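You operate a simulated robot arm through the tools that you are given. There is no shell and no other tool. Be economical: measure what you need, move in short steps, check, and stop when the job is done.

Carry out the task below with a simulated robot arm. There is one attempt and no reset: what you move stays moved.

## Task
Put one of the brass pipe fittings from the top of the steel bench on the side bench before the controller. Put one of the strainer baskets from the top of the steel bench on the yellow card. Stack the yellow digital gauge from the top of the steel bench on top of the black digital gauge. Take the silver threaded pipe and put it on the top of the low table. Take the 6 A fuse from the top of the steel bench and leave it on the filter stand under the drain spout. Put the silver pipe coupling on the top of the steel bench away on the third shelf in the middle bay from the top of the parts rack. Press the number three key three times. Close the small flap. Press the white push button three times. Put the tub labelled "bolts" from the top of the steel bench on the yellow alarm cover and the tub that says "nuts" on the metal disc there. Fetch the black threaded pipe and set it on the yellow tape spool. Put the brass threaded pipe on the right end of the side bench. Open the door. Any order will do. Set down upright: silver threaded pipe, silver pipe coupling, tub, black threaded pipe, brass threaded pipe.

Only the result counts: the job must be done as asked and must still hold three seconds after the hand-in. Knocking over, shifting, dropping, spilling or breaking anything else fails it. A push-on lid holds only when it is set on centred and level and pressed home; a screw cap is set on level and turned clockwise until tight.

## Robot
A 7-joint arm with a two-finger parallel gripper on a trunk, on a base that drives. Base frame: it is fixed to the floor where the robot stands at the start and does not move with it; the origin is under the middle of the robot, x ahead of it, y to its left, z up; the surface under the hand at the start is at about z = 0.865. Lengths are in m, angles in rad, forces in N, time in s.
Its first joint turns from -2.897 to 2.897 rad. Places, roughly: black threaded pipe (5x4x6 cm) [0.7, 0.1, 0.9]; brass pipe fitting (5x4x4 cm) [0.9, -0.3, 0.9]; brass threaded pipe (5x4x6 cm) [1, 0, 0.9]; digital gauge [0.75, -1.5, 1]; door [-3.7, -4.3, 1]; filter stand under the drain spout [-3.3, -2.7, 0.7]; fuse [1, -1.5, 0.75]; metal disc [1, 0.25, 0.75]; number three key [-3.4, -1.6, 1]; right end of the side bench (15x22 cm) [-3.22, -0.76, 0.8]; side bench before the controller (34x20 cm) [-3.2, -1.64, 0.8]; silver pipe coupling (5x5x5 cm) [0.9, -0.4, 0.9]; silver threaded pipe (5x4x6 cm) [0.5, -1.3, 0.9]; small flap [-3.3, -1.5, 1.1]; strainer basket [0.75, -1, 1]; third shelf in the middle bay of the parts rack [-2.1, 0.5, 0.9]; top of the low table [1, -3, 0.6]; tub [1, -0.5, 1]; white push button [0.8, -0.2, 0.9]; yellow alarm cover [0.5, -0.5, 0.75]; yellow card [0.75, -3, 0.5]; yellow tape spool (6x6x2 cm) [0.9, 0, 0.9]. Payload 4.4 kg.
The TCP is the grasp point between the finger pads, 0.023 m short of the fingertips. In the tool frame z runs along the fingers and y along their closing line. The gripper opens to 0.094 m. The fingers are 0.038 m wide and 0.01 m thick; the gripper's body (0.054 by 0.096 m) begins 0.039 m behind the TCP.
Orientation is told as [roll, pitch, yaw] about the base's x, y, z axes, in that order, counted from this pose: with the fingers straight down and closing along the base's y, the tool's x points along the base's -x, its y along +y and its z along -z.

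## Interface
- The arm moves only by the tool apply_moves. Its argument "series" is a list that holds one entry, the list of rows, each a list of 7 numbers: the gripper command, from -1 (fully open) to 1 (shut), values between in proportion, then the shift along the tool's x, y, z in m, then the turn, a rotation vector about the tool's x, y, z in rad. In form: [[[gripper, tx, ty, tz, rx, ry, rz], ...]]. A call has 1 to 8 rows; each row is the pose to reach, as a shift and turn from the pose commanded when the call began, along the tool's axes at that moment. A row lasts 0.2 s, in which the tool goes at most 0.05 m and 0.15 rad; a call with a longer step from one row to the next is refused whole, and so is a gripper value outside its range. Where a pose cannot be reached the arm comes as near as it can. A force on the tool above 40 N (or 10 N above the force at the start of the call, whichever is more), or a blocked arm, ends the call early, and 0.2 s more pass. Each finger travels about 0.108 m/s and halts on what it meets, pressing with about 25 N; the grip force reading is that of the motor and also rises with nothing between the fingers. The clock runs only during rows and for 0.2 s after the last one: add rows that repeat a pose to give the fingers time. It gives the time, the measured TCP pose, the force on the tool (base axes), the opening and the grip force at its end, in the units of the frame above (readings bear some noise), with the torque about the TCP (base axes, N m) and any sound that the robot's microphone picked up.
- Cameras (640 x 400 px; columns grow to the right, rows downward): "scene" is now at [0.168, 0.2085, 1.4561]; the picture's right is [-0.44, -0.90, 0.00], its down [-0.60, 0.29, -0.75] and it looks along [0.67, -0.33, -0.67] (base axes); focal length 262 px, centre (320, 200). "wrist" rides on the gripper at [0.086, 0.016, -0.075] in the tool frame; the picture's right is [-0.18, 0.98, 0.00], its down [-0.58, -0.11, -0.81] and it looks along [-0.79, -0.15, 0.59] (tool axes); focal length 243 px, centre (320, 200). There is no depth. A picture from a camera that has moved, and an enlarged one, comes with that camera's place and axes in the base frame and with its lens. The place of the scene camera against the robot may be out by one fixed shift of up to 0.018 m in any direction.
- capture(camera): a new picture of that camera. The clock stands still meanwhile.
- drive_base(legs): drives the robot by 1 to 6 legs, each [ahead, left, turn to the left] in m, m and rad, along the robot's own axes; the way and the turn of a leg run together, so that a leg with both is an arc; at most 1.5 m and 3.142 rad a leg. The arm and the cameras ride along, it lands a little off, and it stops where it bumps. It gives what a move gives.
- aim_head(pan, tilt): turns the head with the scene camera to pan (to the left, within 2.094 rad either way) and tilt (down, from -0.506 to 1.204), counted from straight ahead of the robot. It gives what a move gives.
- close_up(camera, box): a new picture of the part [left, top, right, bottom] of that camera's present view, enlarged. The clock stands still meanwhile.
- sign_off(): hands the job in; it is judged then, once.

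Work in short steps. Places have to be worked out from the pictures, the camera data and where the tool is seen: move nearer, look again, correct. Check each grasp and each placing, and mend what went wrong. You have 567 turns and 360 pictures in all, those below and enlarged ones among them. Open the gripper and draw the arm clear of the work before you hand the job in, unless the task says otherwise; then end with one line.

The tools are called after ">>>" as name(argument=value, ...) on one line, values as JSON. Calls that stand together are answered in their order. apply_moves: Moves the arm, as the interface text tells. Its arguments: {"type":"object","properties":{"series":{"type":"array"}},"required":["series"]} The other tools are called the same way: drive_base (legs) drives the base; aim_head (pan, tilt) turns the head that bears the scene camera; capture (camera) takes a picture; close_up (camera, box) takes an enlarged picture of a part of a camera's view; sign_off () hands the job in.

At the start:

```text
time: 0.0
tcp_pos: [0.6337, -0.004, 1.1636]
orientation: [-0.001, 0.0, -0.001]
ft_force: [-0.2, 0.5, -0.5]
torque: [0.01, 0.0, -0.01]
finger_gap: 0.0942
grasp_force: 0.0
robot x, y, heading: [-0.0009, 0.0009, -0.002]
head pan, tilt: [-0.459, 0.728]
```

scene: 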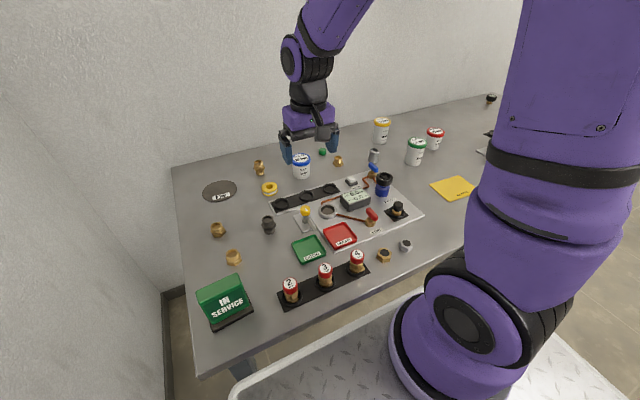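
wrist: 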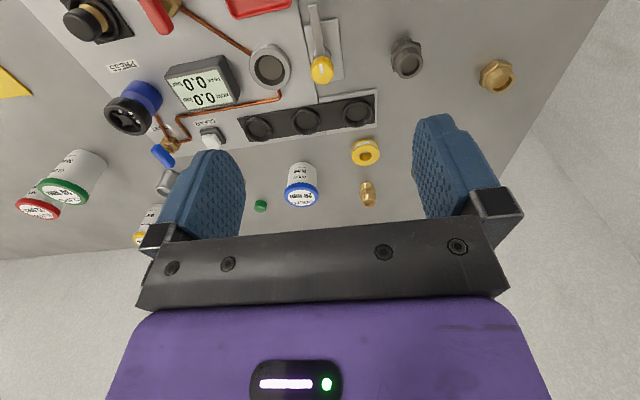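

The first pictures show the bench with many items; I take enlarged views to identify them.

>>> close_up(camera="scene", box=[180, 110, 340, 210])

>>> close_up(camera="scene", box=[320, 110, 480, 210])

>>> close_up(camera="scene", box=[190, 190, 430, 340])

>>> aim_head(pan=-1.2, tilt=0.6)

>>> capture(camera="scene")

```text
4.00 times, centred on (260, 160) of scene
camera zoom: at [0.168, 0.2085, 1.4561], right [-0.44, -0.9, 0.0], down [-0.6, 0.29, -0.75], along [0.67, -0.33, -0.67], focal length 1050 px, centre (560, 360)
```

zoom: 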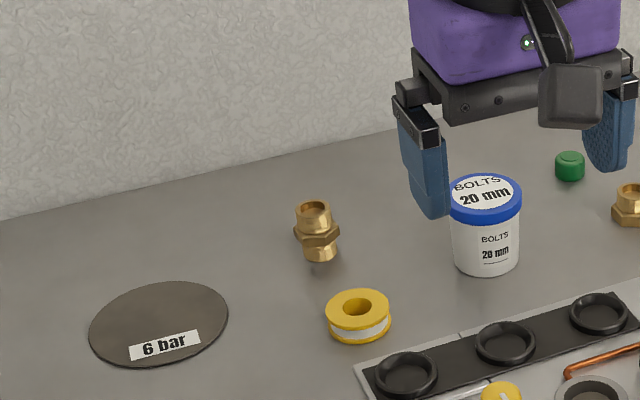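

```text
4.00 times, centred on (400, 160) of scene
camera zoom: at [0.168, 0.2085, 1.4561], right [-0.44, -0.9, 0.0], down [-0.6, 0.29, -0.75], along [0.67, -0.33, -0.67], focal length 1050 px, centre (0, 360)
```

zoom: 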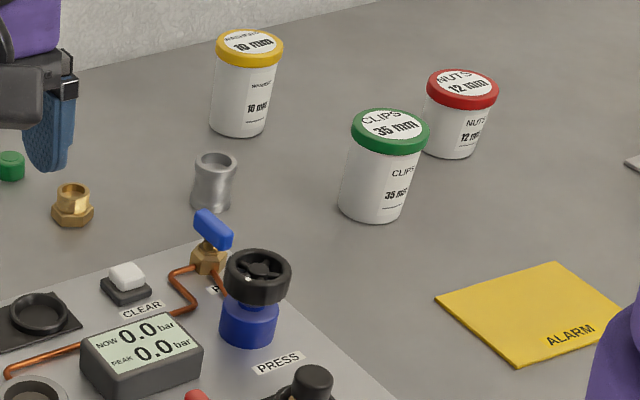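

```text
2.67 times, centred on (310, 265) of scene
camera zoom: at [0.168, 0.2085, 1.4561], right [-0.44, -0.9, 0.0], down [-0.6, 0.29, -0.75], along [0.67, -0.33, -0.67], focal length 700 px, centre (347, 27)
```

zoom: 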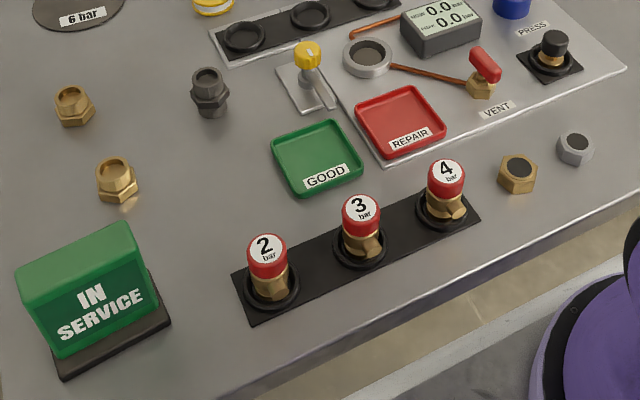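

```text
time: 1.1
tcp_pos: [0.6346, -0.0039, 1.1622]
orientation: [0.0, 0.002, -0.001]
ft_force: [0.4, -0.2, 0.2]
torque: [-0.01, 0.04, 0.0]
finger_gap: 0.0941
grasp_force: 0.0
robot x, y, heading: [0.001, -0.0011, -0.003]
head pan, tilt: [-1.201, 0.6]
```

```text
354 pictures are left
camera scene: at [0.1248, 0.1632, 1.4671], right [-0.93, -0.36, 0.0], down [-0.2, 0.53, -0.82], along [0.3, -0.77, -0.57], focal length 262 px, centre (320, 200)
```

scene: 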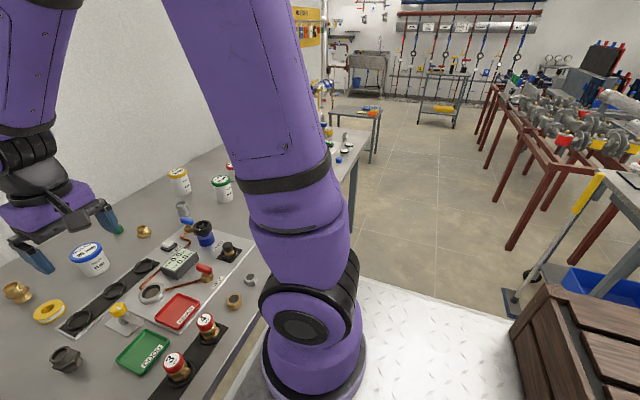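

I look around the room to build a map for driving.

>>> aim_head(pan=-2.09, tilt=0.45)

>>> capture(camera="scene")

>>> aim_head(pan=2.09, tilt=0.45)

>>> capture(camera="scene")

>>> aim_head(pan=-1.6, tilt=0.2)

>>> capture(camera="scene")

```text
time: 2.3
tcp_pos: [0.6343, -0.0043, 1.1629]
orientation: [0.0, -0.001, 0.0]
ft_force: [-0.1, 0.1, -0.5]
torque: [-0.02, 0.01, -0.01]
finger_gap: 0.094
grasp_force: 0.1
robot x, y, heading: [-0.0026, 0.0017, 0.001]
head pan, tilt: [-2.089, 0.45]
```

```text
353 pictures are left
camera scene: at [0.0473, 0.1657, 1.4807], right [-0.87, 0.49, 0.0], down [0.22, 0.38, -0.9], along [-0.45, -0.78, -0.44], focal length 262 px, centre (320, 200)
```

scene: 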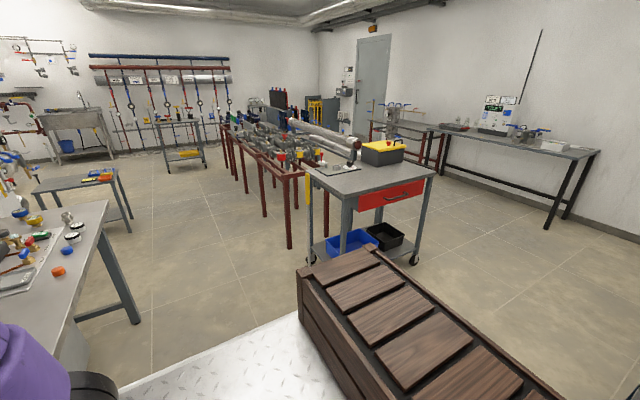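

```text
time: 5.7
tcp_pos: [0.6346, -0.0036, 1.163]
orientation: [0.001, -0.001, 0.001]
ft_force: [0.1, 1.2, 0.0]
torque: [0.0, 0.01, 0.02]
finger_gap: 0.0941
grasp_force: 0.1
robot x, y, heading: [-0.0002, 0.0008, -0.001]
head pan, tilt: [2.089, 0.45]
```

```text
352 pictures are left
camera scene: at [0.0473, 0.3254, 1.4807], right [0.87, 0.5, 0.0], down [0.22, -0.38, -0.9], along [-0.45, 0.78, -0.44], focal length 262 px, centre (320, 200)
```

scene: 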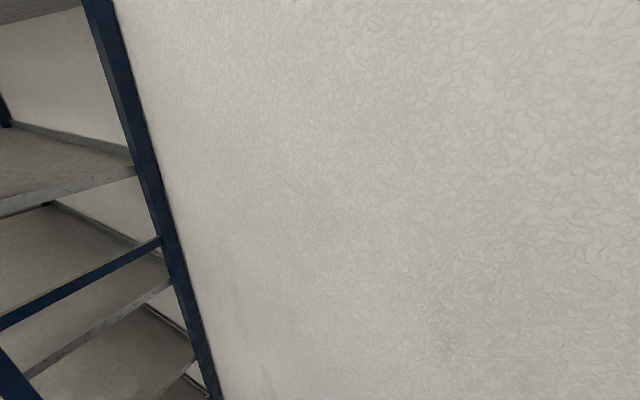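

```text
time: 8.7
tcp_pos: [0.6346, -0.0023, 1.1637]
orientation: [0.0, -0.001, -0.001]
ft_force: [0.0, -0.2, 0.5]
torque: [0.02, 0.0, 0.01]
finger_gap: 0.0936
grasp_force: 0.1
robot x, y, heading: [0.0003, -0.0011, -0.003]
head pan, tilt: [-1.6, 0.201]
```

```text
351 pictures are left
camera scene: at [0.0901, 0.1524, 1.5039], right [-1.0, 0.03, 0.0], down [0.01, 0.2, -0.98], along [-0.03, -0.98, -0.2], focal length 262 px, centre (320, 200)
```

scene: 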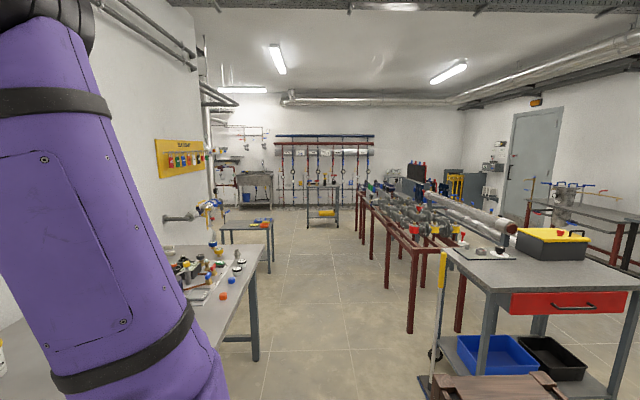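

I look down around the base to learn its footprint and where the crate stands.

>>> aim_head(pan=-2.09, tilt=1.2)

>>> capture(camera="scene")

>>> aim_head(pan=2.09, tilt=1.2)

>>> capture(camera="scene")

```text
time: 10.0
tcp_pos: [0.6343, -0.0034, 1.1635]
orientation: [0.0, -0.001, 0.0]
ft_force: [-0.1, 0.8, 0.4]
torque: [-0.02, 0.01, -0.02]
finger_gap: 0.0941
grasp_force: 0.3
robot x, y, heading: [-0.0011, -0.0016, -0.001]
head pan, tilt: [-2.089, 1.201]
```

```text
350 pictures are left
camera scene: at [0.0651, 0.197, 1.4226], right [-0.87, 0.5, 0.0], down [0.46, 0.81, -0.36], along [-0.18, -0.32, -0.93], focal length 262 px, centre (320, 200)
```

scene: 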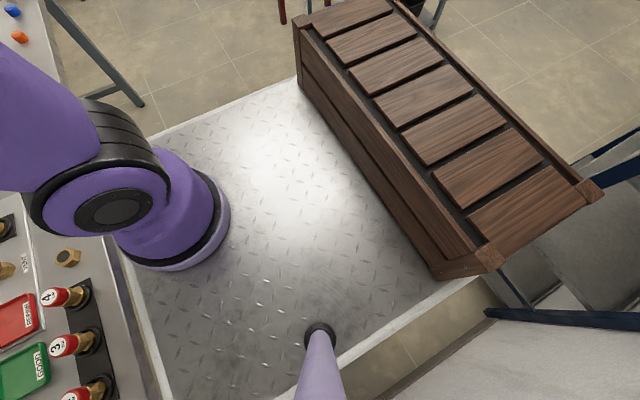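

```text
time: 13.4
tcp_pos: [0.6353, -0.0032, 1.1632]
orientation: [0.0, 0.0, 0.0]
ft_force: [-0.3, -0.3, -0.1]
torque: [0.01, -0.02, 0.0]
finger_gap: 0.0942
grasp_force: 0.2
robot x, y, heading: [-0.0013, -0.0012, 0.001]
head pan, tilt: [2.089, 1.201]
```

```text
349 pictures are left
camera scene: at [0.0651, 0.2942, 1.4225], right [0.87, 0.5, 0.0], down [0.46, -0.81, -0.36], along [-0.18, 0.31, -0.93], focal length 262 px, centre (320, 200)
```

scene: 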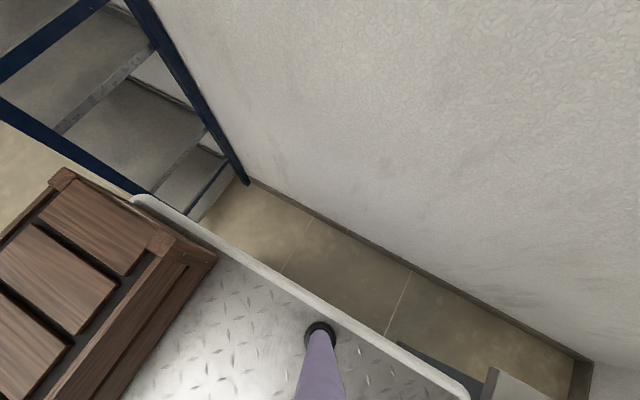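

The bench items are roughly located; I move the hand above the black pipe at about (0.71, 0.10), and look with the wrist camera.

>>> apply_moves(series=[[[-1, -0.016, 0.02, 0.033, 0, 0, 0], [-1, -0.032, 0.04, 0.066, 0, 0, 0], [-1, -0.048, 0.06, 0.099, 0, 0, 0], [-1, -0.064, 0.08, 0.132, 0, 0, 0], [-1, -0.08, 0.1, 0.163, 0, 0, 0]]])

>>> capture(camera="wrist")

>>> aim_head(pan=-0.46, tilt=0.73)

>>> capture(camera="scene")

```text
time: 14.6
tcp_pos: [0.7175, 0.0964, 0.9988]
orientation: [-0.001, 0.0, 0.0]
ft_force: [0.1, -0.6, -0.1]
torque: [0.03, -0.02, 0.0]
finger_gap: 0.094
grasp_force: 0.0
robot x, y, heading: [-0.0009, 0.0006, 0.001]
head pan, tilt: [2.089, 1.201]
```

```text
348 pictures are left
camera wrist: at [0.6318, 0.114, 1.0733], right [0.18, 0.98, 0.0], down [0.58, -0.11, 0.81], along [0.79, -0.15, -0.59], focal length 243 px, centre (320, 200)
```

wrist: 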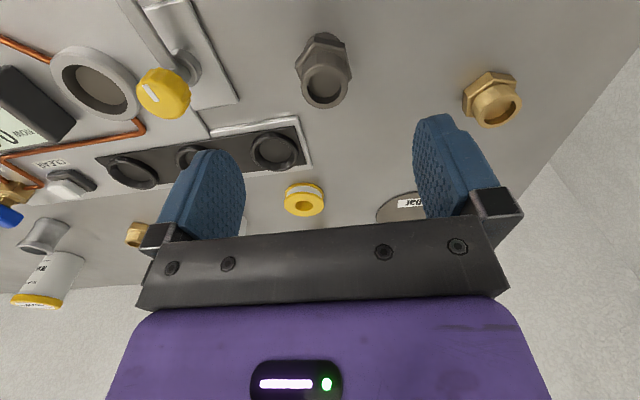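

```text
time: 16.9
tcp_pos: [0.7175, 0.0965, 0.999]
orientation: [0.0, 0.0, 0.001]
ft_force: [0.3, -0.4, 0.0]
torque: [-0.01, 0.02, 0.04]
finger_gap: 0.0939
grasp_force: 0.1
robot x, y, heading: [0.0015, 0.0004, 0.004]
head pan, tilt: [-0.461, 0.73]
```

```text
347 pictures are left
camera scene: at [0.1679, 0.2084, 1.456], right [-0.44, -0.9, 0.0], down [-0.6, 0.3, -0.75], along [0.67, -0.33, -0.67], focal length 262 px, centre (320, 200)
```

scene: 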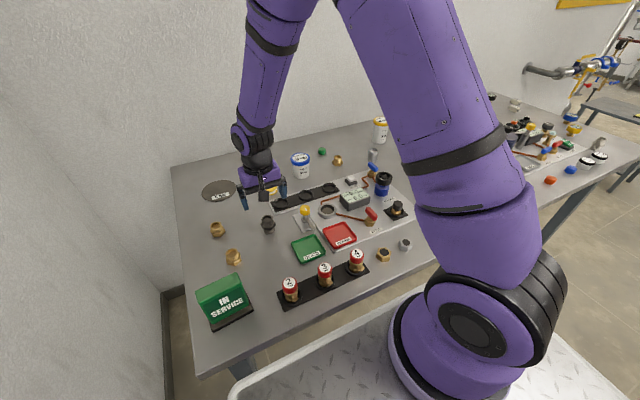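

The black pipe sits near (0.712, 0.102); I enlarge to see how its hexagon lies.

>>> close_up(camera="wrist", box=[264, 10, 392, 130])

```text
3.33 times, centred on (328, 70) of wrist
camera zoom: at [0.632, 0.1143, 1.0735], right [0.18, 0.98, 0.0], down [0.58, -0.11, 0.81], along [0.79, -0.15, -0.59], focal length 809 px, centre (293, 633)
```

zoom: 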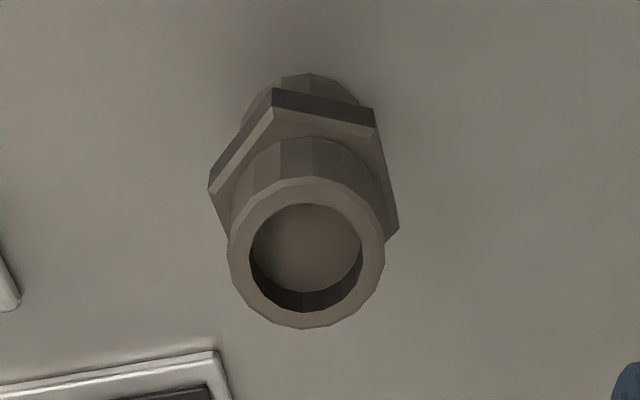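

The flats face roughly along y, so I lower straight down onto the pipe and close.

>>> apply_moves(series=[[[-1, 0.005, 0.0055, 0.04, 0, 0, 0], [-1, 0.005, 0.0055, 0.08, 0, 0, 0], [-1, 0.005, 0.0055, 0.102, 0, 0, 0], [-1, 0.005, 0.0055, 0.102, 0, 0, 0], [1, 0.005, 0.0055, 0.102, 0, 0, 0], [1, 0.005, 0.0055, 0.102, 0, 0, 0], [1, 0.005, 0.0055, 0.102, 0, 0, 0], [1, 0.005, 0.0055, 0.102, 0, 0, 0]]])

>>> capture(camera="wrist")

```text
time: 18.7
tcp_pos: [0.7104, 0.0995, 0.8974]
orientation: [0.0, 0.0, 0.0]
ft_force: [-0.2, -0.1, 0.0]
torque: [0.03, 0.0, 0.0]
finger_gap: 0.0418
grasp_force: 25.0
robot x, y, heading: [-0.0001, 0.0019, 0.003]
head pan, tilt: [-0.461, 0.73]
```

```text
345 pictures are left
camera wrist: at [0.6238, 0.1177, 0.9736], right [0.18, 0.98, 0.0], down [0.58, -0.11, 0.81], along [0.79, -0.15, -0.59], focal length 243 px, centre (320, 200)
```

wrist: 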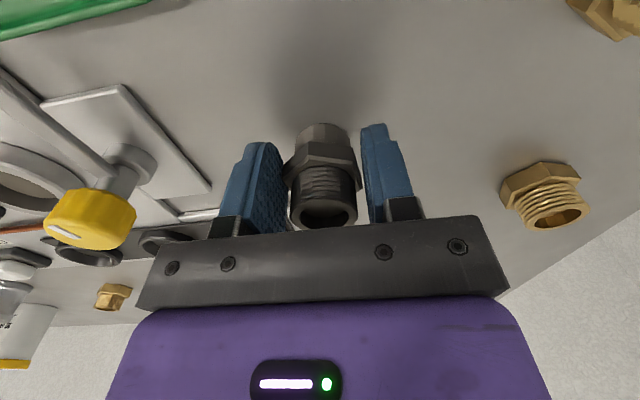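

Grip is firm (gap 4.2 cm). I lift and move over the tape spool near (0.883, 0.043).

>>> apply_moves(series=[[[1, 0, 0, -0.05, 0, 0, 0], [1, 0, 0, -0.09, 0, 0, 0], [1, -0.04, -0.015, -0.11, 0, 0, 0], [1, -0.085, -0.03, -0.11, 0, 0, 0], [1, -0.13, -0.045, -0.11, 0, 0, 0], [1, -0.15, -0.057, -0.11, 0, 0, 0], [1, -0.15, -0.057, -0.11, 0, 0, 0]]])

>>> capture(camera="wrist")

>>> close_up(camera="scene", box=[200, 130, 360, 230])

```text
time: 20.3
tcp_pos: [0.8598, 0.0438, 1.0091]
orientation: [-0.002, 0.0, 0.0]
ft_force: [-0.6, 0.7, -1.5]
torque: [-0.03, 0.01, -0.03]
finger_gap: 0.0419
grasp_force: 24.8
robot x, y, heading: [0.0014, -0.0015, -0.002]
head pan, tilt: [-0.461, 0.73]
```

```text
344 pictures are left
camera wrist: at [0.7747, 0.0614, 1.0853], right [0.18, 0.98, 0.0], down [0.58, -0.11, 0.81], along [0.79, -0.15, -0.59], focal length 243 px, centre (320, 200)
```

wrist: 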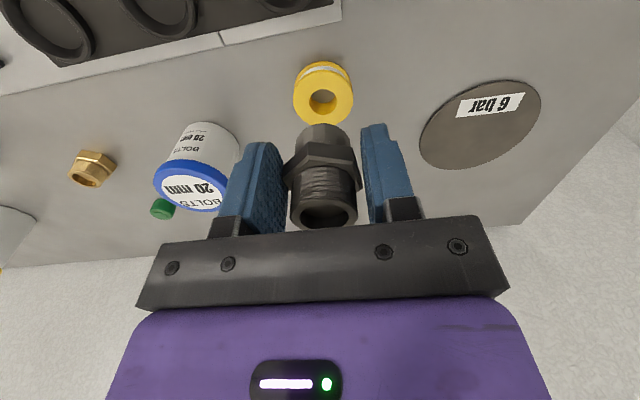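

```text
4.00 times, centred on (280, 180) of scene
camera zoom: at [0.1678, 0.2083, 1.456], right [-0.44, -0.9, 0.0], down [-0.6, 0.3, -0.75], along [0.67, -0.33, -0.67], focal length 1050 px, centre (480, 280)
```

zoom: 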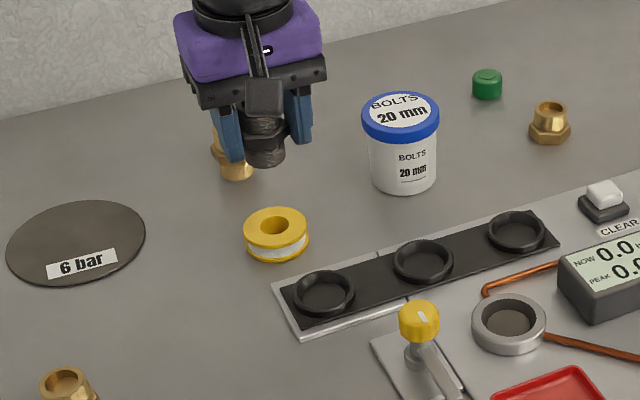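

The spool centre works out at about (0.896, 0.042). I move above it with the pipe's bottom ~1 cm over it, and compare.

>>> apply_moves(series=[[[1, -0.018, -0.001, 0.02, 0, 0, 0], [1, -0.036, -0.002, 0.05, 0, 0, 0], [1, -0.036, -0.002, 0.08, 0, 0, 0], [1, -0.036, -0.002, 0.08, 0, 0, 0]]])

>>> close_up(camera="wrist", box=[256, 90, 384, 240])

>>> close_up(camera="scene", box=[230, 150, 310, 210])

```text
time: 21.3
tcp_pos: [0.8954, 0.042, 0.9285]
orientation: [-0.001, -0.002, 0.0]
ft_force: [-0.3, 1.1, -1.7]
torque: [0.01, 0.01, -0.05]
finger_gap: 0.0423
grasp_force: 25.1
robot x, y, heading: [-0.0029, 0.0017, -0.003]
head pan, tilt: [-0.461, 0.73]
```

```text
2.67 times, centred on (320, 165) of wrist
camera zoom: at [0.8099, 0.0598, 1.0036], right [0.18, 0.98, 0.0], down [0.58, -0.11, 0.81], along [0.79, -0.15, -0.59], focal length 647 px, centre (320, 293)
```

zoom: 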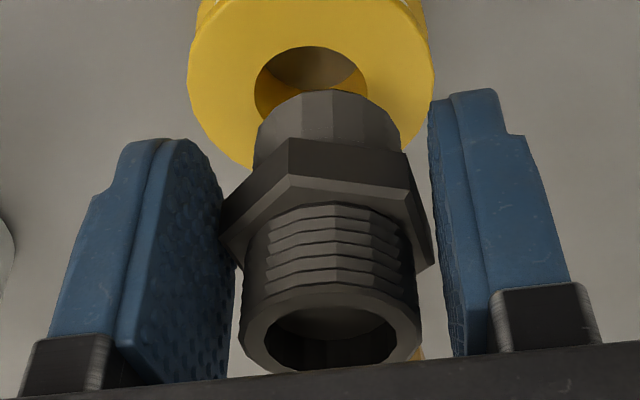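

```text
6.67 times, centred on (270, 180) of scene
camera zoom: at [0.1678, 0.2084, 1.456], right [-0.44, -0.9, 0.0], down [-0.6, 0.3, -0.75], along [0.67, -0.33, -0.67], focal length 1749 px, centre (653, 333)
```

zoom: 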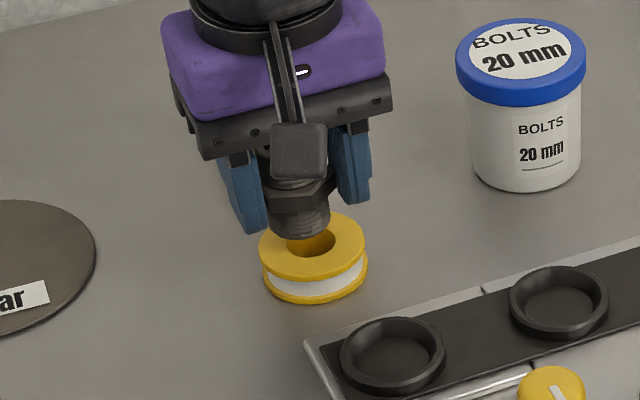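

Pipe looks a few mm too far in +y and maybe +x; I correct slightly, lower 8 mm and compare again.

>>> apply_moves(series=[[[1, 0.003, -0.003, 0.004, 0, 0, 0], [1, 0.003, -0.003, 0.008, 0, 0, 0], [1, 0.003, -0.003, 0.008, 0, 0, 0]]])

>>> close_up(camera="wrist", box=[256, 80, 384, 230])

>>> close_up(camera="scene", box=[250, 160, 298, 196])

```text
time: 22.1
tcp_pos: [0.8932, 0.0394, 0.9206]
orientation: [-0.001, 0.0, 0.001]
ft_force: [0.0, 0.0, -1.3]
torque: [-0.05, 0.01, -0.01]
finger_gap: 0.042
grasp_force: 24.5
robot x, y, heading: [0.0003, 0.0033, 0.002]
head pan, tilt: [-0.461, 0.73]
```

```text
2.67 times, centred on (320, 155) of wrist
camera zoom: at [0.8071, 0.0572, 0.9953], right [0.18, 0.98, 0.0], down [0.58, -0.11, 0.81], along [0.79, -0.15, -0.59], focal length 647 px, centre (320, 320)
```

zoom: 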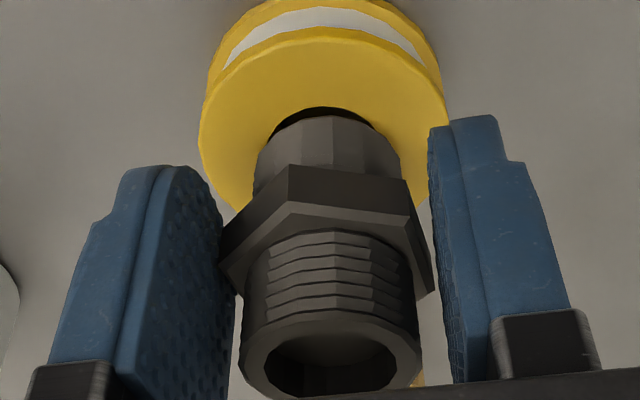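

```text
11.11 times, centred on (274, 178) of scene
camera zoom: at [0.1679, 0.2084, 1.456], right [-0.44, -0.9, 0.0], down [-0.6, 0.3, -0.75], along [0.67, -0.33, -0.67], focal length 2915 px, centre (831, 444)
```

zoom: 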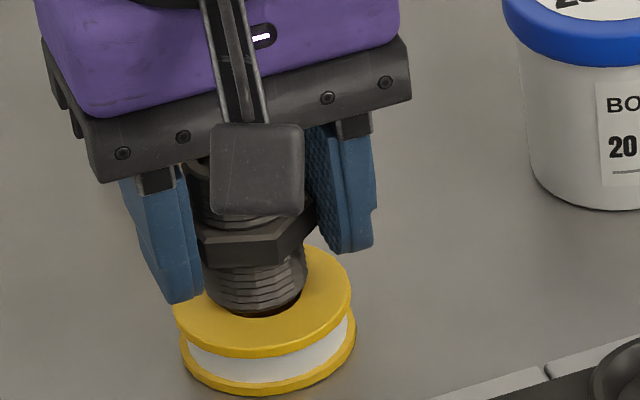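

Both views say the pipe is ~3.5 mm too far in +x. I correct and lower to contact.

>>> apply_moves(series=[[[1, 0.0035, 0, 0, 0, 0, 0], [1, 0.0035, 0, 0.002, 0, 0, 0], [1, 0.0035, 0, 0.004, 0, 0, 0], [1, 0.0035, 0, 0.004, 0, 0, 0]]])

>>> close_up(camera="wrist", box=[256, 80, 384, 230])

>>> close_up(camera="scene", box=[250, 160, 298, 196])

```text
time: 23.1
tcp_pos: [0.8902, 0.0386, 0.9182]
orientation: [-0.001, -0.003, 0.0]
ft_force: [0.0, -0.6, 17.4]
torque: [-0.04, -0.13, 0.0]
finger_gap: 0.0417
grasp_force: 24.8
robot x, y, heading: [-0.0012, -0.004, -0.003]
head pan, tilt: [-0.461, 0.73]
```

```text
2.67 times, centred on (320, 155) of wrist
camera zoom: at [0.8039, 0.057, 0.9927], right [0.18, 0.98, 0.0], down [0.58, -0.11, 0.81], along [0.79, -0.15, -0.59], focal length 647 px, centre (320, 320)
```

zoom: 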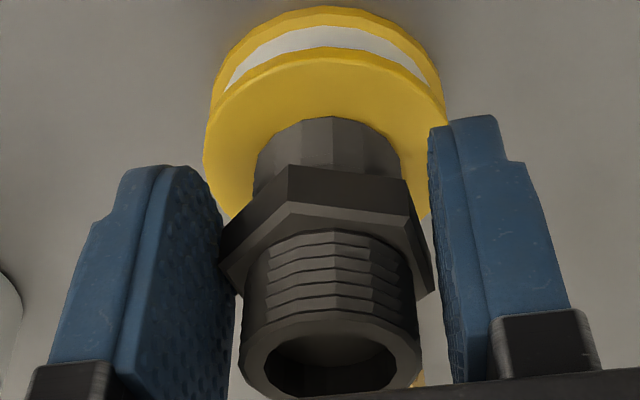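

```text
11.11 times, centred on (274, 178) of scene
camera zoom: at [0.1671, 0.2083, 1.4561], right [-0.44, -0.9, 0.0], down [-0.6, 0.3, -0.75], along [0.67, -0.33, -0.67], focal length 2915 px, centre (831, 444)
```

zoom: 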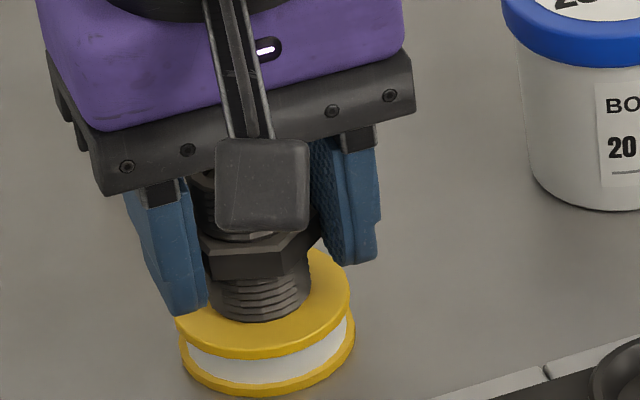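

Contact made and centred. I relieve the push by 1.5 mm, open, and rise straight up.

>>> apply_moves(series=[[[1, 0, 0, -0.0012, 0, 0, 0], [0, 0, 0, -0.0012, 0, 0, 0], [-1, 0, 0, -0.0012, 0, 0, 0], [-1, 0, 0, -0.0012, 0, 0, 0], [-1, 0, 0, -0.04, 0, 0, 0], [-1, 0, 0, -0.09, 0, 0, 0], [-1, 0, 0, -0.13, 0, 0, 0], [-1, 0, 0, -0.13, 0, 0, 0]]])

>>> capture(camera="wrist")

>>> close_up(camera="scene", box=[220, 130, 380, 230])

```text
time: 24.9
tcp_pos: [0.8886, 0.0376, 1.0453]
orientation: [-0.001, 0.001, 0.0]
ft_force: [0.0, 0.4, -0.1]
torque: [-0.02, 0.02, 0.02]
finger_gap: 0.0941
grasp_force: 0.1
robot x, y, heading: [0.0042, -0.0019, 0.001]
head pan, tilt: [-0.461, 0.73]
```

```text
336 pictures are left
camera wrist: at [0.8033, 0.0555, 1.1209], right [0.18, 0.98, 0.0], down [0.58, -0.11, 0.81], along [0.79, -0.15, -0.59], focal length 243 px, centre (320, 200)
```

wrist: 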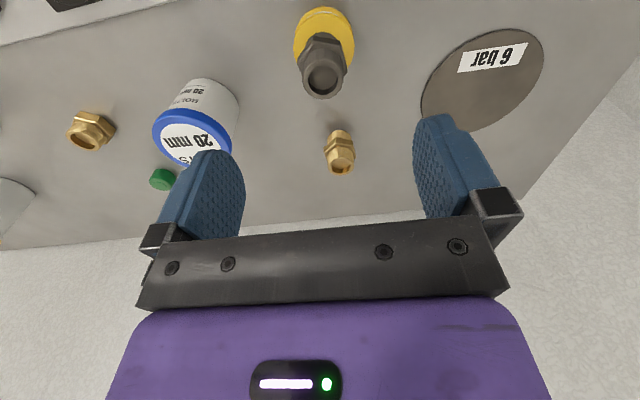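

```text
4.00 times, centred on (300, 180) of scene
camera zoom: at [0.168, 0.2084, 1.456], right [-0.44, -0.9, 0.0], down [-0.6, 0.3, -0.75], along [0.67, -0.33, -0.67], focal length 1050 px, centre (400, 280)
```

zoom: 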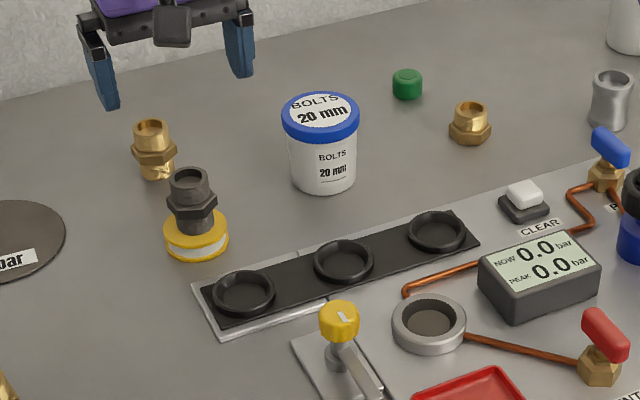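

Black pipe stands on the spool. Next is the white CLEAR button near (0.79, -0.22); I hover near it with fingers closing.

>>> apply_moves(series=[[[-1, 0.02, -0.045, 0, 0, 0, 0], [-1, 0.04, -0.09, 0, 0, 0, 0], [-1, 0.06, -0.135, 0, 0, 0, 0], [1, 0.08, -0.18, 0, 0, 0, 0], [1, 0.1, -0.22, 0.01, 0, 0, 0], [1, 0.12, -0.258, 0.03, 0, 0, 0], [1, 0.12, -0.258, 0.04, 0, 0, 0]]])

>>> capture(camera="wrist")

>>> close_up(camera="scene", box=[300, 120, 460, 220])

```text
time: 26.5
tcp_pos: [0.7705, -0.2205, 1.0059]
orientation: [0.0, -0.001, 0.001]
ft_force: [0.0, -0.5, -0.8]
torque: [0.02, 0.02, -0.04]
finger_gap: 0.0
grasp_force: 25.1
robot x, y, heading: [0.0012, 0.0013, -0.0]
head pan, tilt: [-0.461, 0.73]
```

```text
334 pictures are left
camera wrist: at [0.6847, -0.2026, 1.0821], right [0.18, 0.98, 0.0], down [0.58, -0.11, 0.81], along [0.79, -0.15, -0.59], focal length 243 px, centre (320, 200)
```

wrist: 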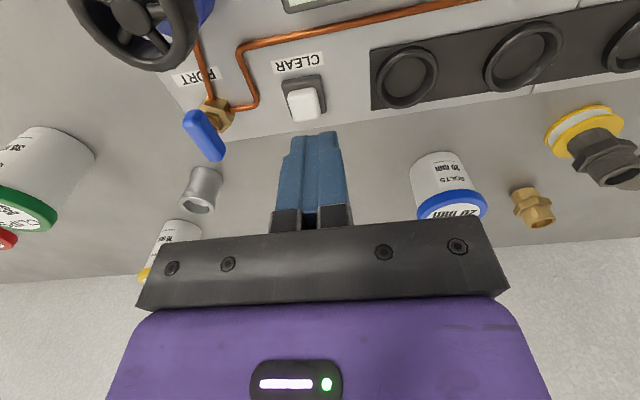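

```text
4.00 times, centred on (380, 170) of scene
camera zoom: at [0.1678, 0.2084, 1.456], right [-0.44, -0.9, 0.0], down [-0.6, 0.3, -0.75], along [0.67, -0.33, -0.67], focal length 1050 px, centre (80, 320)
```

zoom: 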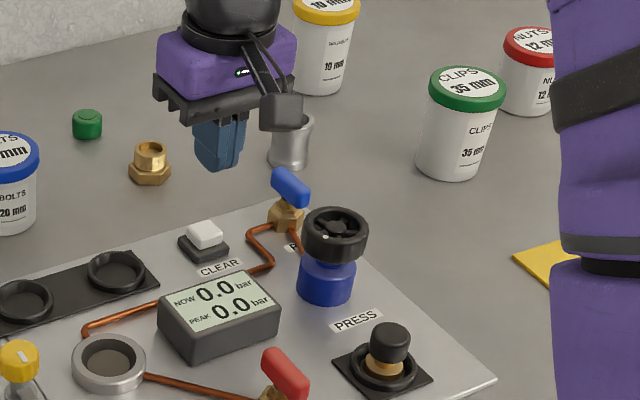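

The button's top is near (0.806, -0.238). I move over it and go down to ~1 cm above, then check.

>>> apply_moves(series=[[[1, -0.0355, -0.0175, 0, 0, 0, 0], [1, -0.0355, -0.0175, 0.04, 0, 0, 0], [1, -0.0355, -0.0175, 0.078, 0, 0, 0], [1, -0.0355, -0.0175, 0.078, 0, 0, 0]]])

>>> close_up(camera="wrist", box=[240, 80, 400, 180])

>>> close_up(camera="scene", box=[330, 150, 394, 190])

```text
time: 27.5
tcp_pos: [0.8052, -0.2375, 0.9291]
orientation: [-0.001, 0.0, 0.001]
ft_force: [0.4, 0.4, -0.4]
torque: [-0.03, 0.01, 0.01]
finger_gap: 0.0
grasp_force: 25.0
robot x, y, heading: [0.0009, -0.0018, 0.002]
head pan, tilt: [-0.461, 0.73]
```

```text
4.00 times, centred on (320, 130) of wrist
camera zoom: at [0.7199, -0.2201, 1.0032], right [0.18, 0.98, 0.0], down [0.58, -0.11, 0.81], along [0.79, -0.15, -0.59], focal length 970 px, centre (320, 480)
```

zoom: 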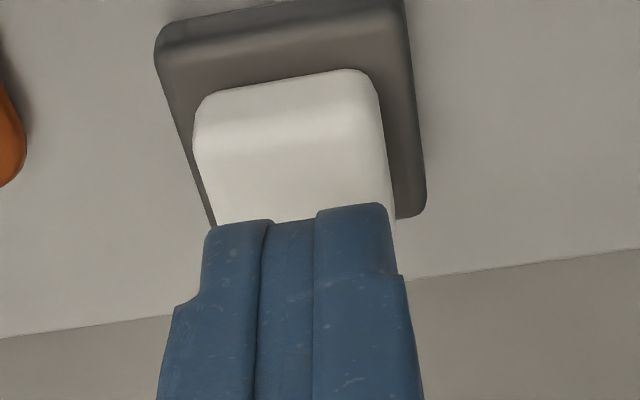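

```text
10.00 times, centred on (362, 170) of scene
camera zoom: at [0.1677, 0.2084, 1.456], right [-0.44, -0.9, 0.0], down [-0.6, 0.3, -0.75], along [0.67, -0.33, -0.67], focal length 2624 px, centre (-100, 500)
```

zoom: 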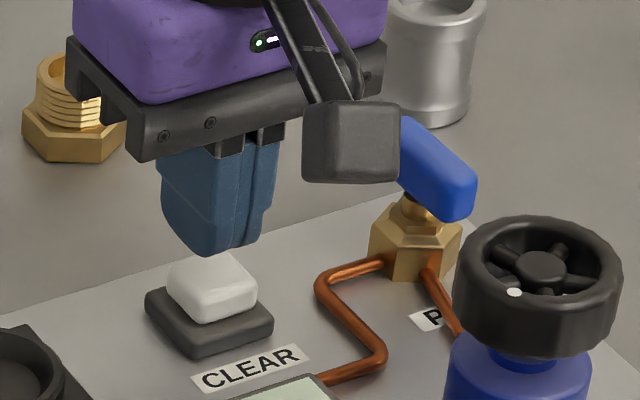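

Aligned within a few mm. I press down in small steps.

>>> apply_moves(series=[[[1, 0.003, 0.002, 0.006, 0, 0, 0], [1, 0.003, 0.002, 0.012, 0, 0, 0], [1, 0.003, 0.002, 0.016, 0, 0, 0], [1, 0.003, 0.002, 0.018, 0, 0, 0]]])

>>> close_up(camera="scene", box=[330, 150, 394, 190])

```text
time: 28.5
tcp_pos: [0.8015, -0.2355, 0.9109]
orientation: [0.001, 0.0, 0.0]
ft_force: [0.0, 1.4, 2.5]
torque: [0.03, -0.02, 0.01]
finger_gap: 0.0
grasp_force: 24.5
robot x, y, heading: [0.0035, 0.0012, -0.001]
head pan, tilt: [-0.461, 0.73]
heard: click
```

```text
10.00 times, centred on (362, 170) of scene
camera zoom: at [0.1678, 0.2084, 1.456], right [-0.44, -0.9, 0.0], down [-0.6, 0.3, -0.75], along [0.67, -0.33, -0.67], focal length 2624 px, centre (-100, 500)
```

zoom: 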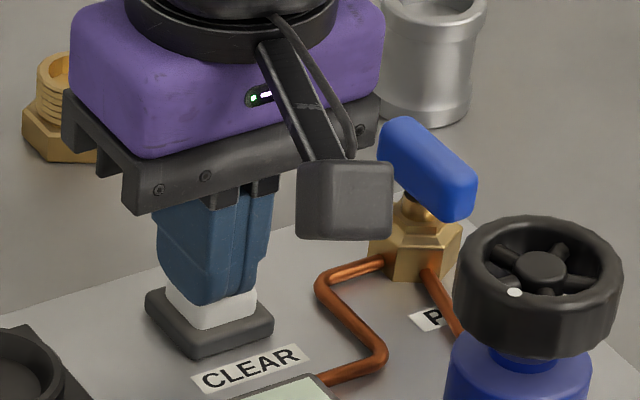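

One click heard. I raise, see whether a release clicks, then press again.

>>> apply_moves(series=[[[1, 0, 0, -0.012, 0, 0, 0], [1, 0, 0, -0.012, 0, 0, 0]]])

>>> apply_moves(series=[[[1, 0, 0, 0.006, 0, 0, 0], [1, 0, 0, 0.01, 0, 0, 0], [1, 0, 0, 0.012, 0, 0, 0], [1, 0, 0, 0.012, 0, 0, 0]]])

>>> apply_moves(series=[[[1, 0, 0, -0.012, 0, 0, 0], [1, 0, 0, -0.012, 0, 0, 0]]])

```text
time: 29.1
tcp_pos: [0.8018, -0.2348, 0.921]
orientation: [0.0, 0.0, 0.0]
ft_force: [-0.4, 0.7, -0.4]
torque: [-0.01, 0.02, -0.03]
finger_gap: 0.0
grasp_force: 24.9
robot x, y, heading: [-0.0034, -0.003, 0.001]
head pan, tilt: [-0.461, 0.73]
```

```text
time: 30.1
tcp_pos: [0.8007, -0.2325, 0.9095]
orientation: [0.0, 0.0, -0.001]
ft_force: [-0.4, 0.1, 1.6]
torque: [0.0, 0.01, 0.01]
finger_gap: 0.0
grasp_force: 24.6
robot x, y, heading: [0.0004, 0.0012, 0.003]
head pan, tilt: [-0.461, 0.73]
heard: click
```

```text
time: 30.7
tcp_pos: [0.8011, -0.2342, 0.9227]
orientation: [0.001, 0.001, 0.0]
ft_force: [-0.3, 0.5, -0.2]
torque: [-0.01, 0.0, 0.02]
finger_gap: 0.0
grasp_force: 24.9
robot x, y, heading: [-0.0025, -0.0011, 0.003]
head pan, tilt: [-0.461, 0.73]
```

Two clean clicks so far; third press, then rise.

>>> apply_moves(series=[[[1, 0, 0, 0.006, 0, 0, 0], [1, 0, 0, 0.01, 0, 0, 0], [1, 0, 0, 0.012, 0, 0, 0], [1, 0, 0, 0.012, 0, 0, 0]]])

>>> apply_moves(series=[[[1, 0, 0, -0.03, 0, 0, 0], [1, 0, 0, -0.07, 0, 0, 0], [-1, 0, 0, -0.12, 0, 0, 0], [-1, 0, 0, -0.14, 0, 0, 0], [-1, 0, 0, -0.14, 0, 0, 0]]])

>>> capture(camera="scene")

```text
time: 31.7
tcp_pos: [0.8019, -0.234, 0.9098]
orientation: [0.0, -0.003, 0.001]
ft_force: [-0.3, -1.1, 2.3]
torque: [0.01, 0.03, 0.02]
finger_gap: 0.0
grasp_force: 24.9
robot x, y, heading: [0.0038, -0.0031, 0.003]
head pan, tilt: [-0.461, 0.73]
heard: click
```

```text
time: 32.9
tcp_pos: [0.8015, -0.2338, 1.0497]
orientation: [-0.001, 0.0, 0.0]
ft_force: [1.1, -0.1, -0.2]
torque: [0.0, -0.01, 0.02]
finger_gap: 0.0939
grasp_force: 0.3
robot x, y, heading: [-0.0022, -0.0013, -0.002]
head pan, tilt: [-0.461, 0.73]
```

```text
329 pictures are left
camera scene: at [0.1679, 0.2083, 1.456], right [-0.44, -0.9, 0.0], down [-0.6, 0.3, -0.75], along [0.67, -0.33, -0.67], focal length 262 px, centre (320, 200)
```

scene: 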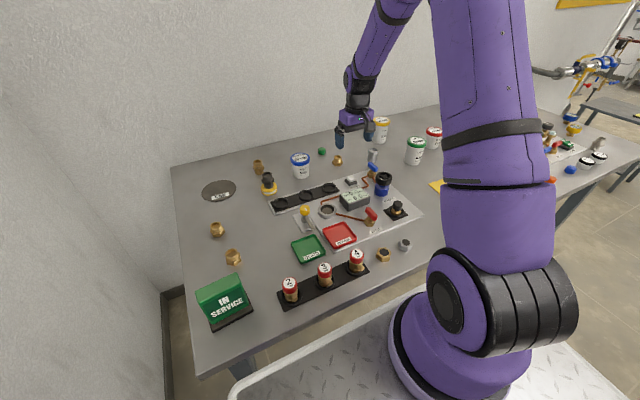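

Button pressed three times. Now the bolts tub, near (0.93, -0.093); I hover over it.

>>> apply_moves(series=[[[-1, -0.03, 0.035, -0.01, 0, 0, 0], [-1, -0.06, 0.07, -0.02, 0, 0, 0], [-1, -0.09, 0.105, -0.02, 0, 0, 0], [-1, -0.12, 0.14, -0.02, 0, 0, 0], [-1, -0.12, 0.14, -0.02, 0, 0, 0]]])

>>> capture(camera="wrist")

```text
time: 34.1
tcp_pos: [0.9213, -0.094, 1.0686]
orientation: [0.0, 0.001, -0.001]
ft_force: [-0.5, -0.4, -0.2]
torque: [0.01, -0.01, 0.03]
finger_gap: 0.094
grasp_force: 0.1
robot x, y, heading: [-0.0006, -0.0016, 0.002]
head pan, tilt: [-0.461, 0.73]
```

```text
328 pictures are left
camera wrist: at [0.8361, -0.0759, 1.143], right [0.18, 0.98, 0.0], down [0.58, -0.11, 0.81], along [0.79, -0.15, -0.59], focal length 243 px, centre (320, 200)
```

wrist: 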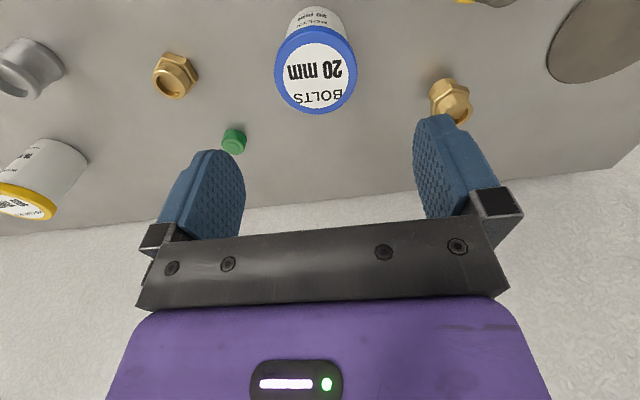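

Tub centre ≈ (0.928, -0.0965), lid 6.6 cm wide. I descend around it and stop to check the clearance.

>>> apply_moves(series=[[[-1, -0.007, -0.0025, 0.04, 0, 0, 0], [-1, -0.007, -0.0025, 0.08, 0, 0, 0], [-1, -0.007, -0.0025, 0.12, 0, 0, 0], [-1, -0.007, -0.0025, 0.148, 0, 0, 0], [-1, -0.007, -0.0025, 0.148, 0, 0, 0]]])

>>> capture(camera="wrist")

>>> close_up(camera="scene", box=[256, 130, 352, 190])

```text
time: 35.3
tcp_pos: [0.9292, -0.0951, 0.9203]
orientation: [0.0, -0.001, 0.001]
ft_force: [-0.1, -1.0, -0.2]
torque: [0.0, 0.0, -0.01]
finger_gap: 0.0942
grasp_force: 0.1
robot x, y, heading: [-0.0017, 0.0026, 0.0]
head pan, tilt: [-0.461, 0.73]
```

```text
327 pictures are left
camera wrist: at [0.8432, -0.0785, 0.9965], right [0.18, 0.98, 0.0], down [0.58, -0.11, 0.81], along [0.79, -0.15, -0.59], focal length 243 px, centre (320, 200)
```

wrist: 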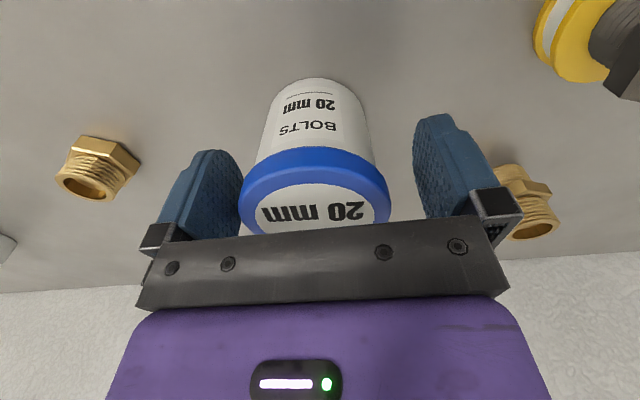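

```text
6.67 times, centred on (304, 160) of scene
camera zoom: at [0.1678, 0.2083, 1.456], right [-0.44, -0.9, 0.0], down [-0.6, 0.3, -0.75], along [0.67, -0.33, -0.67], focal length 1749 px, centre (427, 467)
```

zoom: 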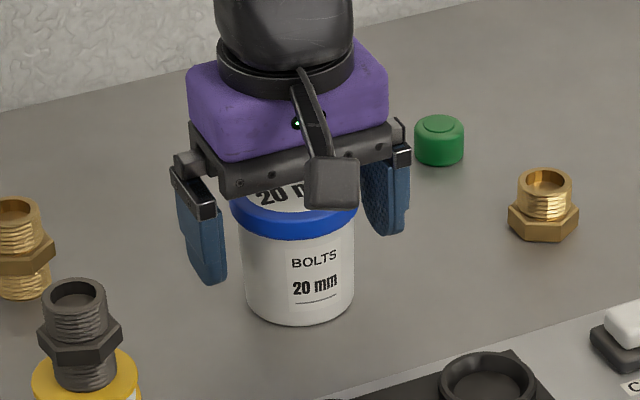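

Fingers straddle the tub. I close.

>>> apply_moves(series=[[[0, 0, 0, 0, 0, 0, 0], [1, 0, 0, 0, 0, 0, 0], [1, 0, 0, 0, 0, 0, 0], [1, 0, 0, 0, 0, 0, 0]]])

>>> apply_moves(series=[[[1, 0, 0, -0.02, 0, 0, 0], [1, 0, 0, -0.05, 0, 0, 0], [1, 0, 0, -0.05, 0, 0, 0]]])

>>> capture(camera="wrist")

>>> close_up(camera="scene", box=[256, 120, 352, 180])

```text
time: 36.3
tcp_pos: [0.9282, -0.0957, 0.9211]
orientation: [0.001, 0.001, 0.0]
ft_force: [0.1, -0.6, 0.6]
torque: [-0.06, -0.05, -0.07]
finger_gap: 0.0714
grasp_force: 25.3
robot x, y, heading: [-0.0007, -0.0024, 0.002]
head pan, tilt: [-0.461, 0.73]
```

```text
time: 37.1
tcp_pos: [0.9296, -0.0964, 0.9721]
orientation: [0.0, 0.0, -0.001]
ft_force: [-0.3, -0.1, -6.7]
torque: [-0.01, 0.1, 0.01]
finger_gap: 0.0713
grasp_force: 25.1
robot x, y, heading: [0.001, 0.0007, -0.001]
head pan, tilt: [-0.461, 0.73]
```

```text
325 pictures are left
camera wrist: at [0.8437, -0.0783, 1.0472], right [0.18, 0.98, 0.0], down [0.58, -0.11, 0.81], along [0.79, -0.15, -0.59], focal length 243 px, centre (320, 200)
```

wrist: 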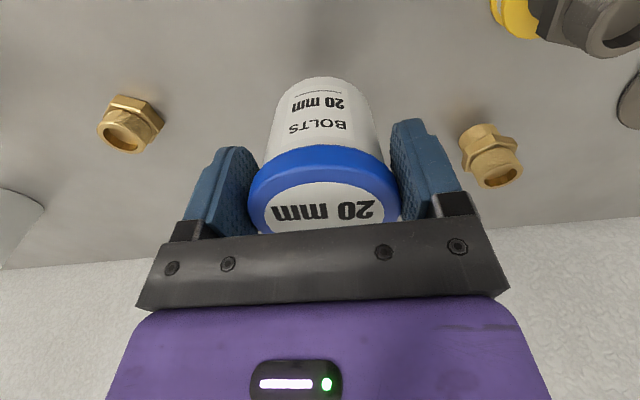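

```text
6.67 times, centred on (304, 150) of scene
camera zoom: at [0.1683, 0.2083, 1.4559], right [-0.44, -0.9, 0.0], down [-0.6, 0.3, -0.75], along [0.67, -0.33, -0.67], focal length 1749 px, centre (427, 533)
```

zoom: 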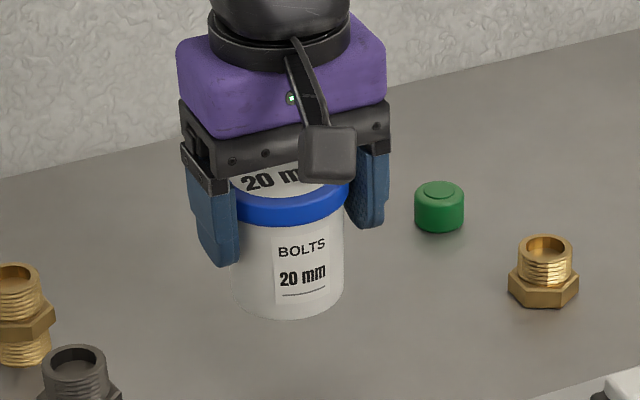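

The tub is held (0.7 kg). I lift higher and carry toward the alarm cover near (0.62, -0.55).

>>> apply_moves(series=[[[1, 0, 0, -0.04, 0, 0, 0], [1, 0, 0, -0.08, 0, 0, 0], [1, 0, 0, -0.12, 0, 0, 0], [1, 0.025, -0.036, -0.13, 0, 0, 0], [1, 0.05, -0.072, -0.13, 0, 0, 0], [1, 0.075, -0.108, -0.13, 0, 0, 0], [1, 0.1, -0.144, -0.13, 0, 0, 0], [1, 0.125, -0.18, -0.13, 0, 0, 0]]])

>>> apply_moves(series=[[[1, 0.025, -0.036, 0, 0, 0, 0], [1, 0.05, -0.072, 0, 0, 0, 0], [1, 0.075, -0.108, 0, 0, 0, 0], [1, 0.1, -0.144, 0, 0, 0, 0], [1, 0.125, -0.18, 0, 0, 0, 0], [1, 0.15, -0.216, 0, 0, 0, 0], [1, 0.175, -0.252, 0, 0, 0, 0], [1, 0.185, -0.27, 0, 0, 0, 0]]])

>>> capture(camera="wrist")

>>> aim_head(pan=-0.8, tilt=0.73)

>>> capture(camera="scene")

```text
time: 38.9
tcp_pos: [0.8048, -0.2729, 1.102]
orientation: [0.0, 0.001, 0.003]
ft_force: [1.0, 1.1, -7.2]
torque: [-0.05, 0.05, 0.03]
finger_gap: 0.0717
grasp_force: 25.0
robot x, y, heading: [-0.0012, 0.0004, -0.003]
head pan, tilt: [-0.461, 0.73]
```

```text
time: 40.7
tcp_pos: [0.6192, -0.5456, 1.1017]
orientation: [-0.001, 0.0, 0.003]
ft_force: [0.0, 1.2, -6.8]
torque: [0.02, 0.11, -0.03]
finger_gap: 0.0712
grasp_force: 24.4
robot x, y, heading: [0.0009, -0.0038, -0.004]
head pan, tilt: [-0.461, 0.73]
```

```text
323 pictures are left
camera wrist: at [0.5329, -0.5287, 1.1767], right [0.18, 0.98, 0.0], down [0.58, -0.11, 0.81], along [0.79, -0.15, -0.59], focal length 243 px, centre (320, 200)
```

wrist: 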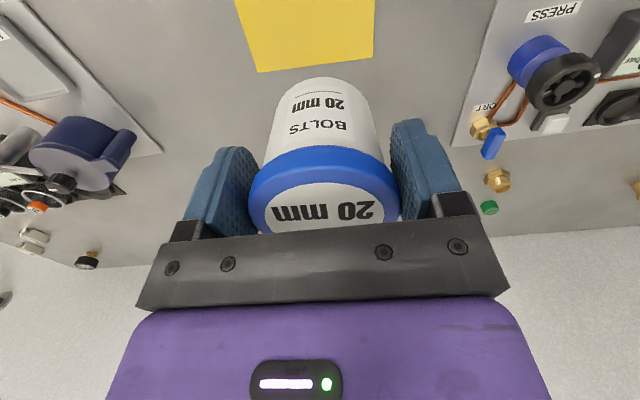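

```text
time: 41.5
tcp_pos: [0.6178, -0.5453, 1.1018]
orientation: [0.0, 0.001, 0.0]
ft_force: [0.2, 0.3, -7.3]
torque: [0.03, 0.09, 0.02]
finger_gap: 0.0714
grasp_force: 25.1
robot x, y, heading: [-0.001, -0.0013, 0.005]
head pan, tilt: [-0.799, 0.73]
```

```text
322 pictures are left
camera scene: at [0.1515, 0.1853, 1.456], right [-0.72, -0.7, 0.0], down [-0.47, 0.48, -0.75], along [0.52, -0.53, -0.67], focal length 262 px, centre (320, 200)
```

scene: 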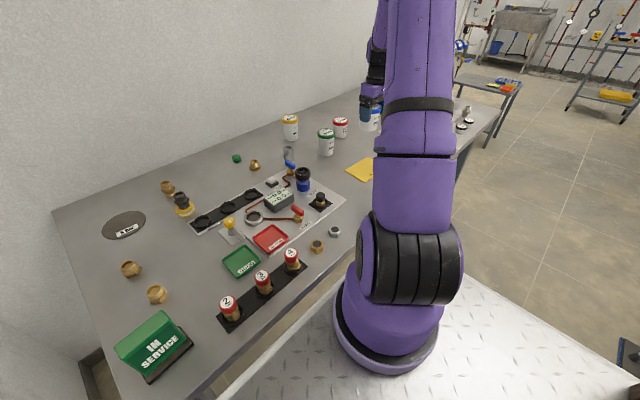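

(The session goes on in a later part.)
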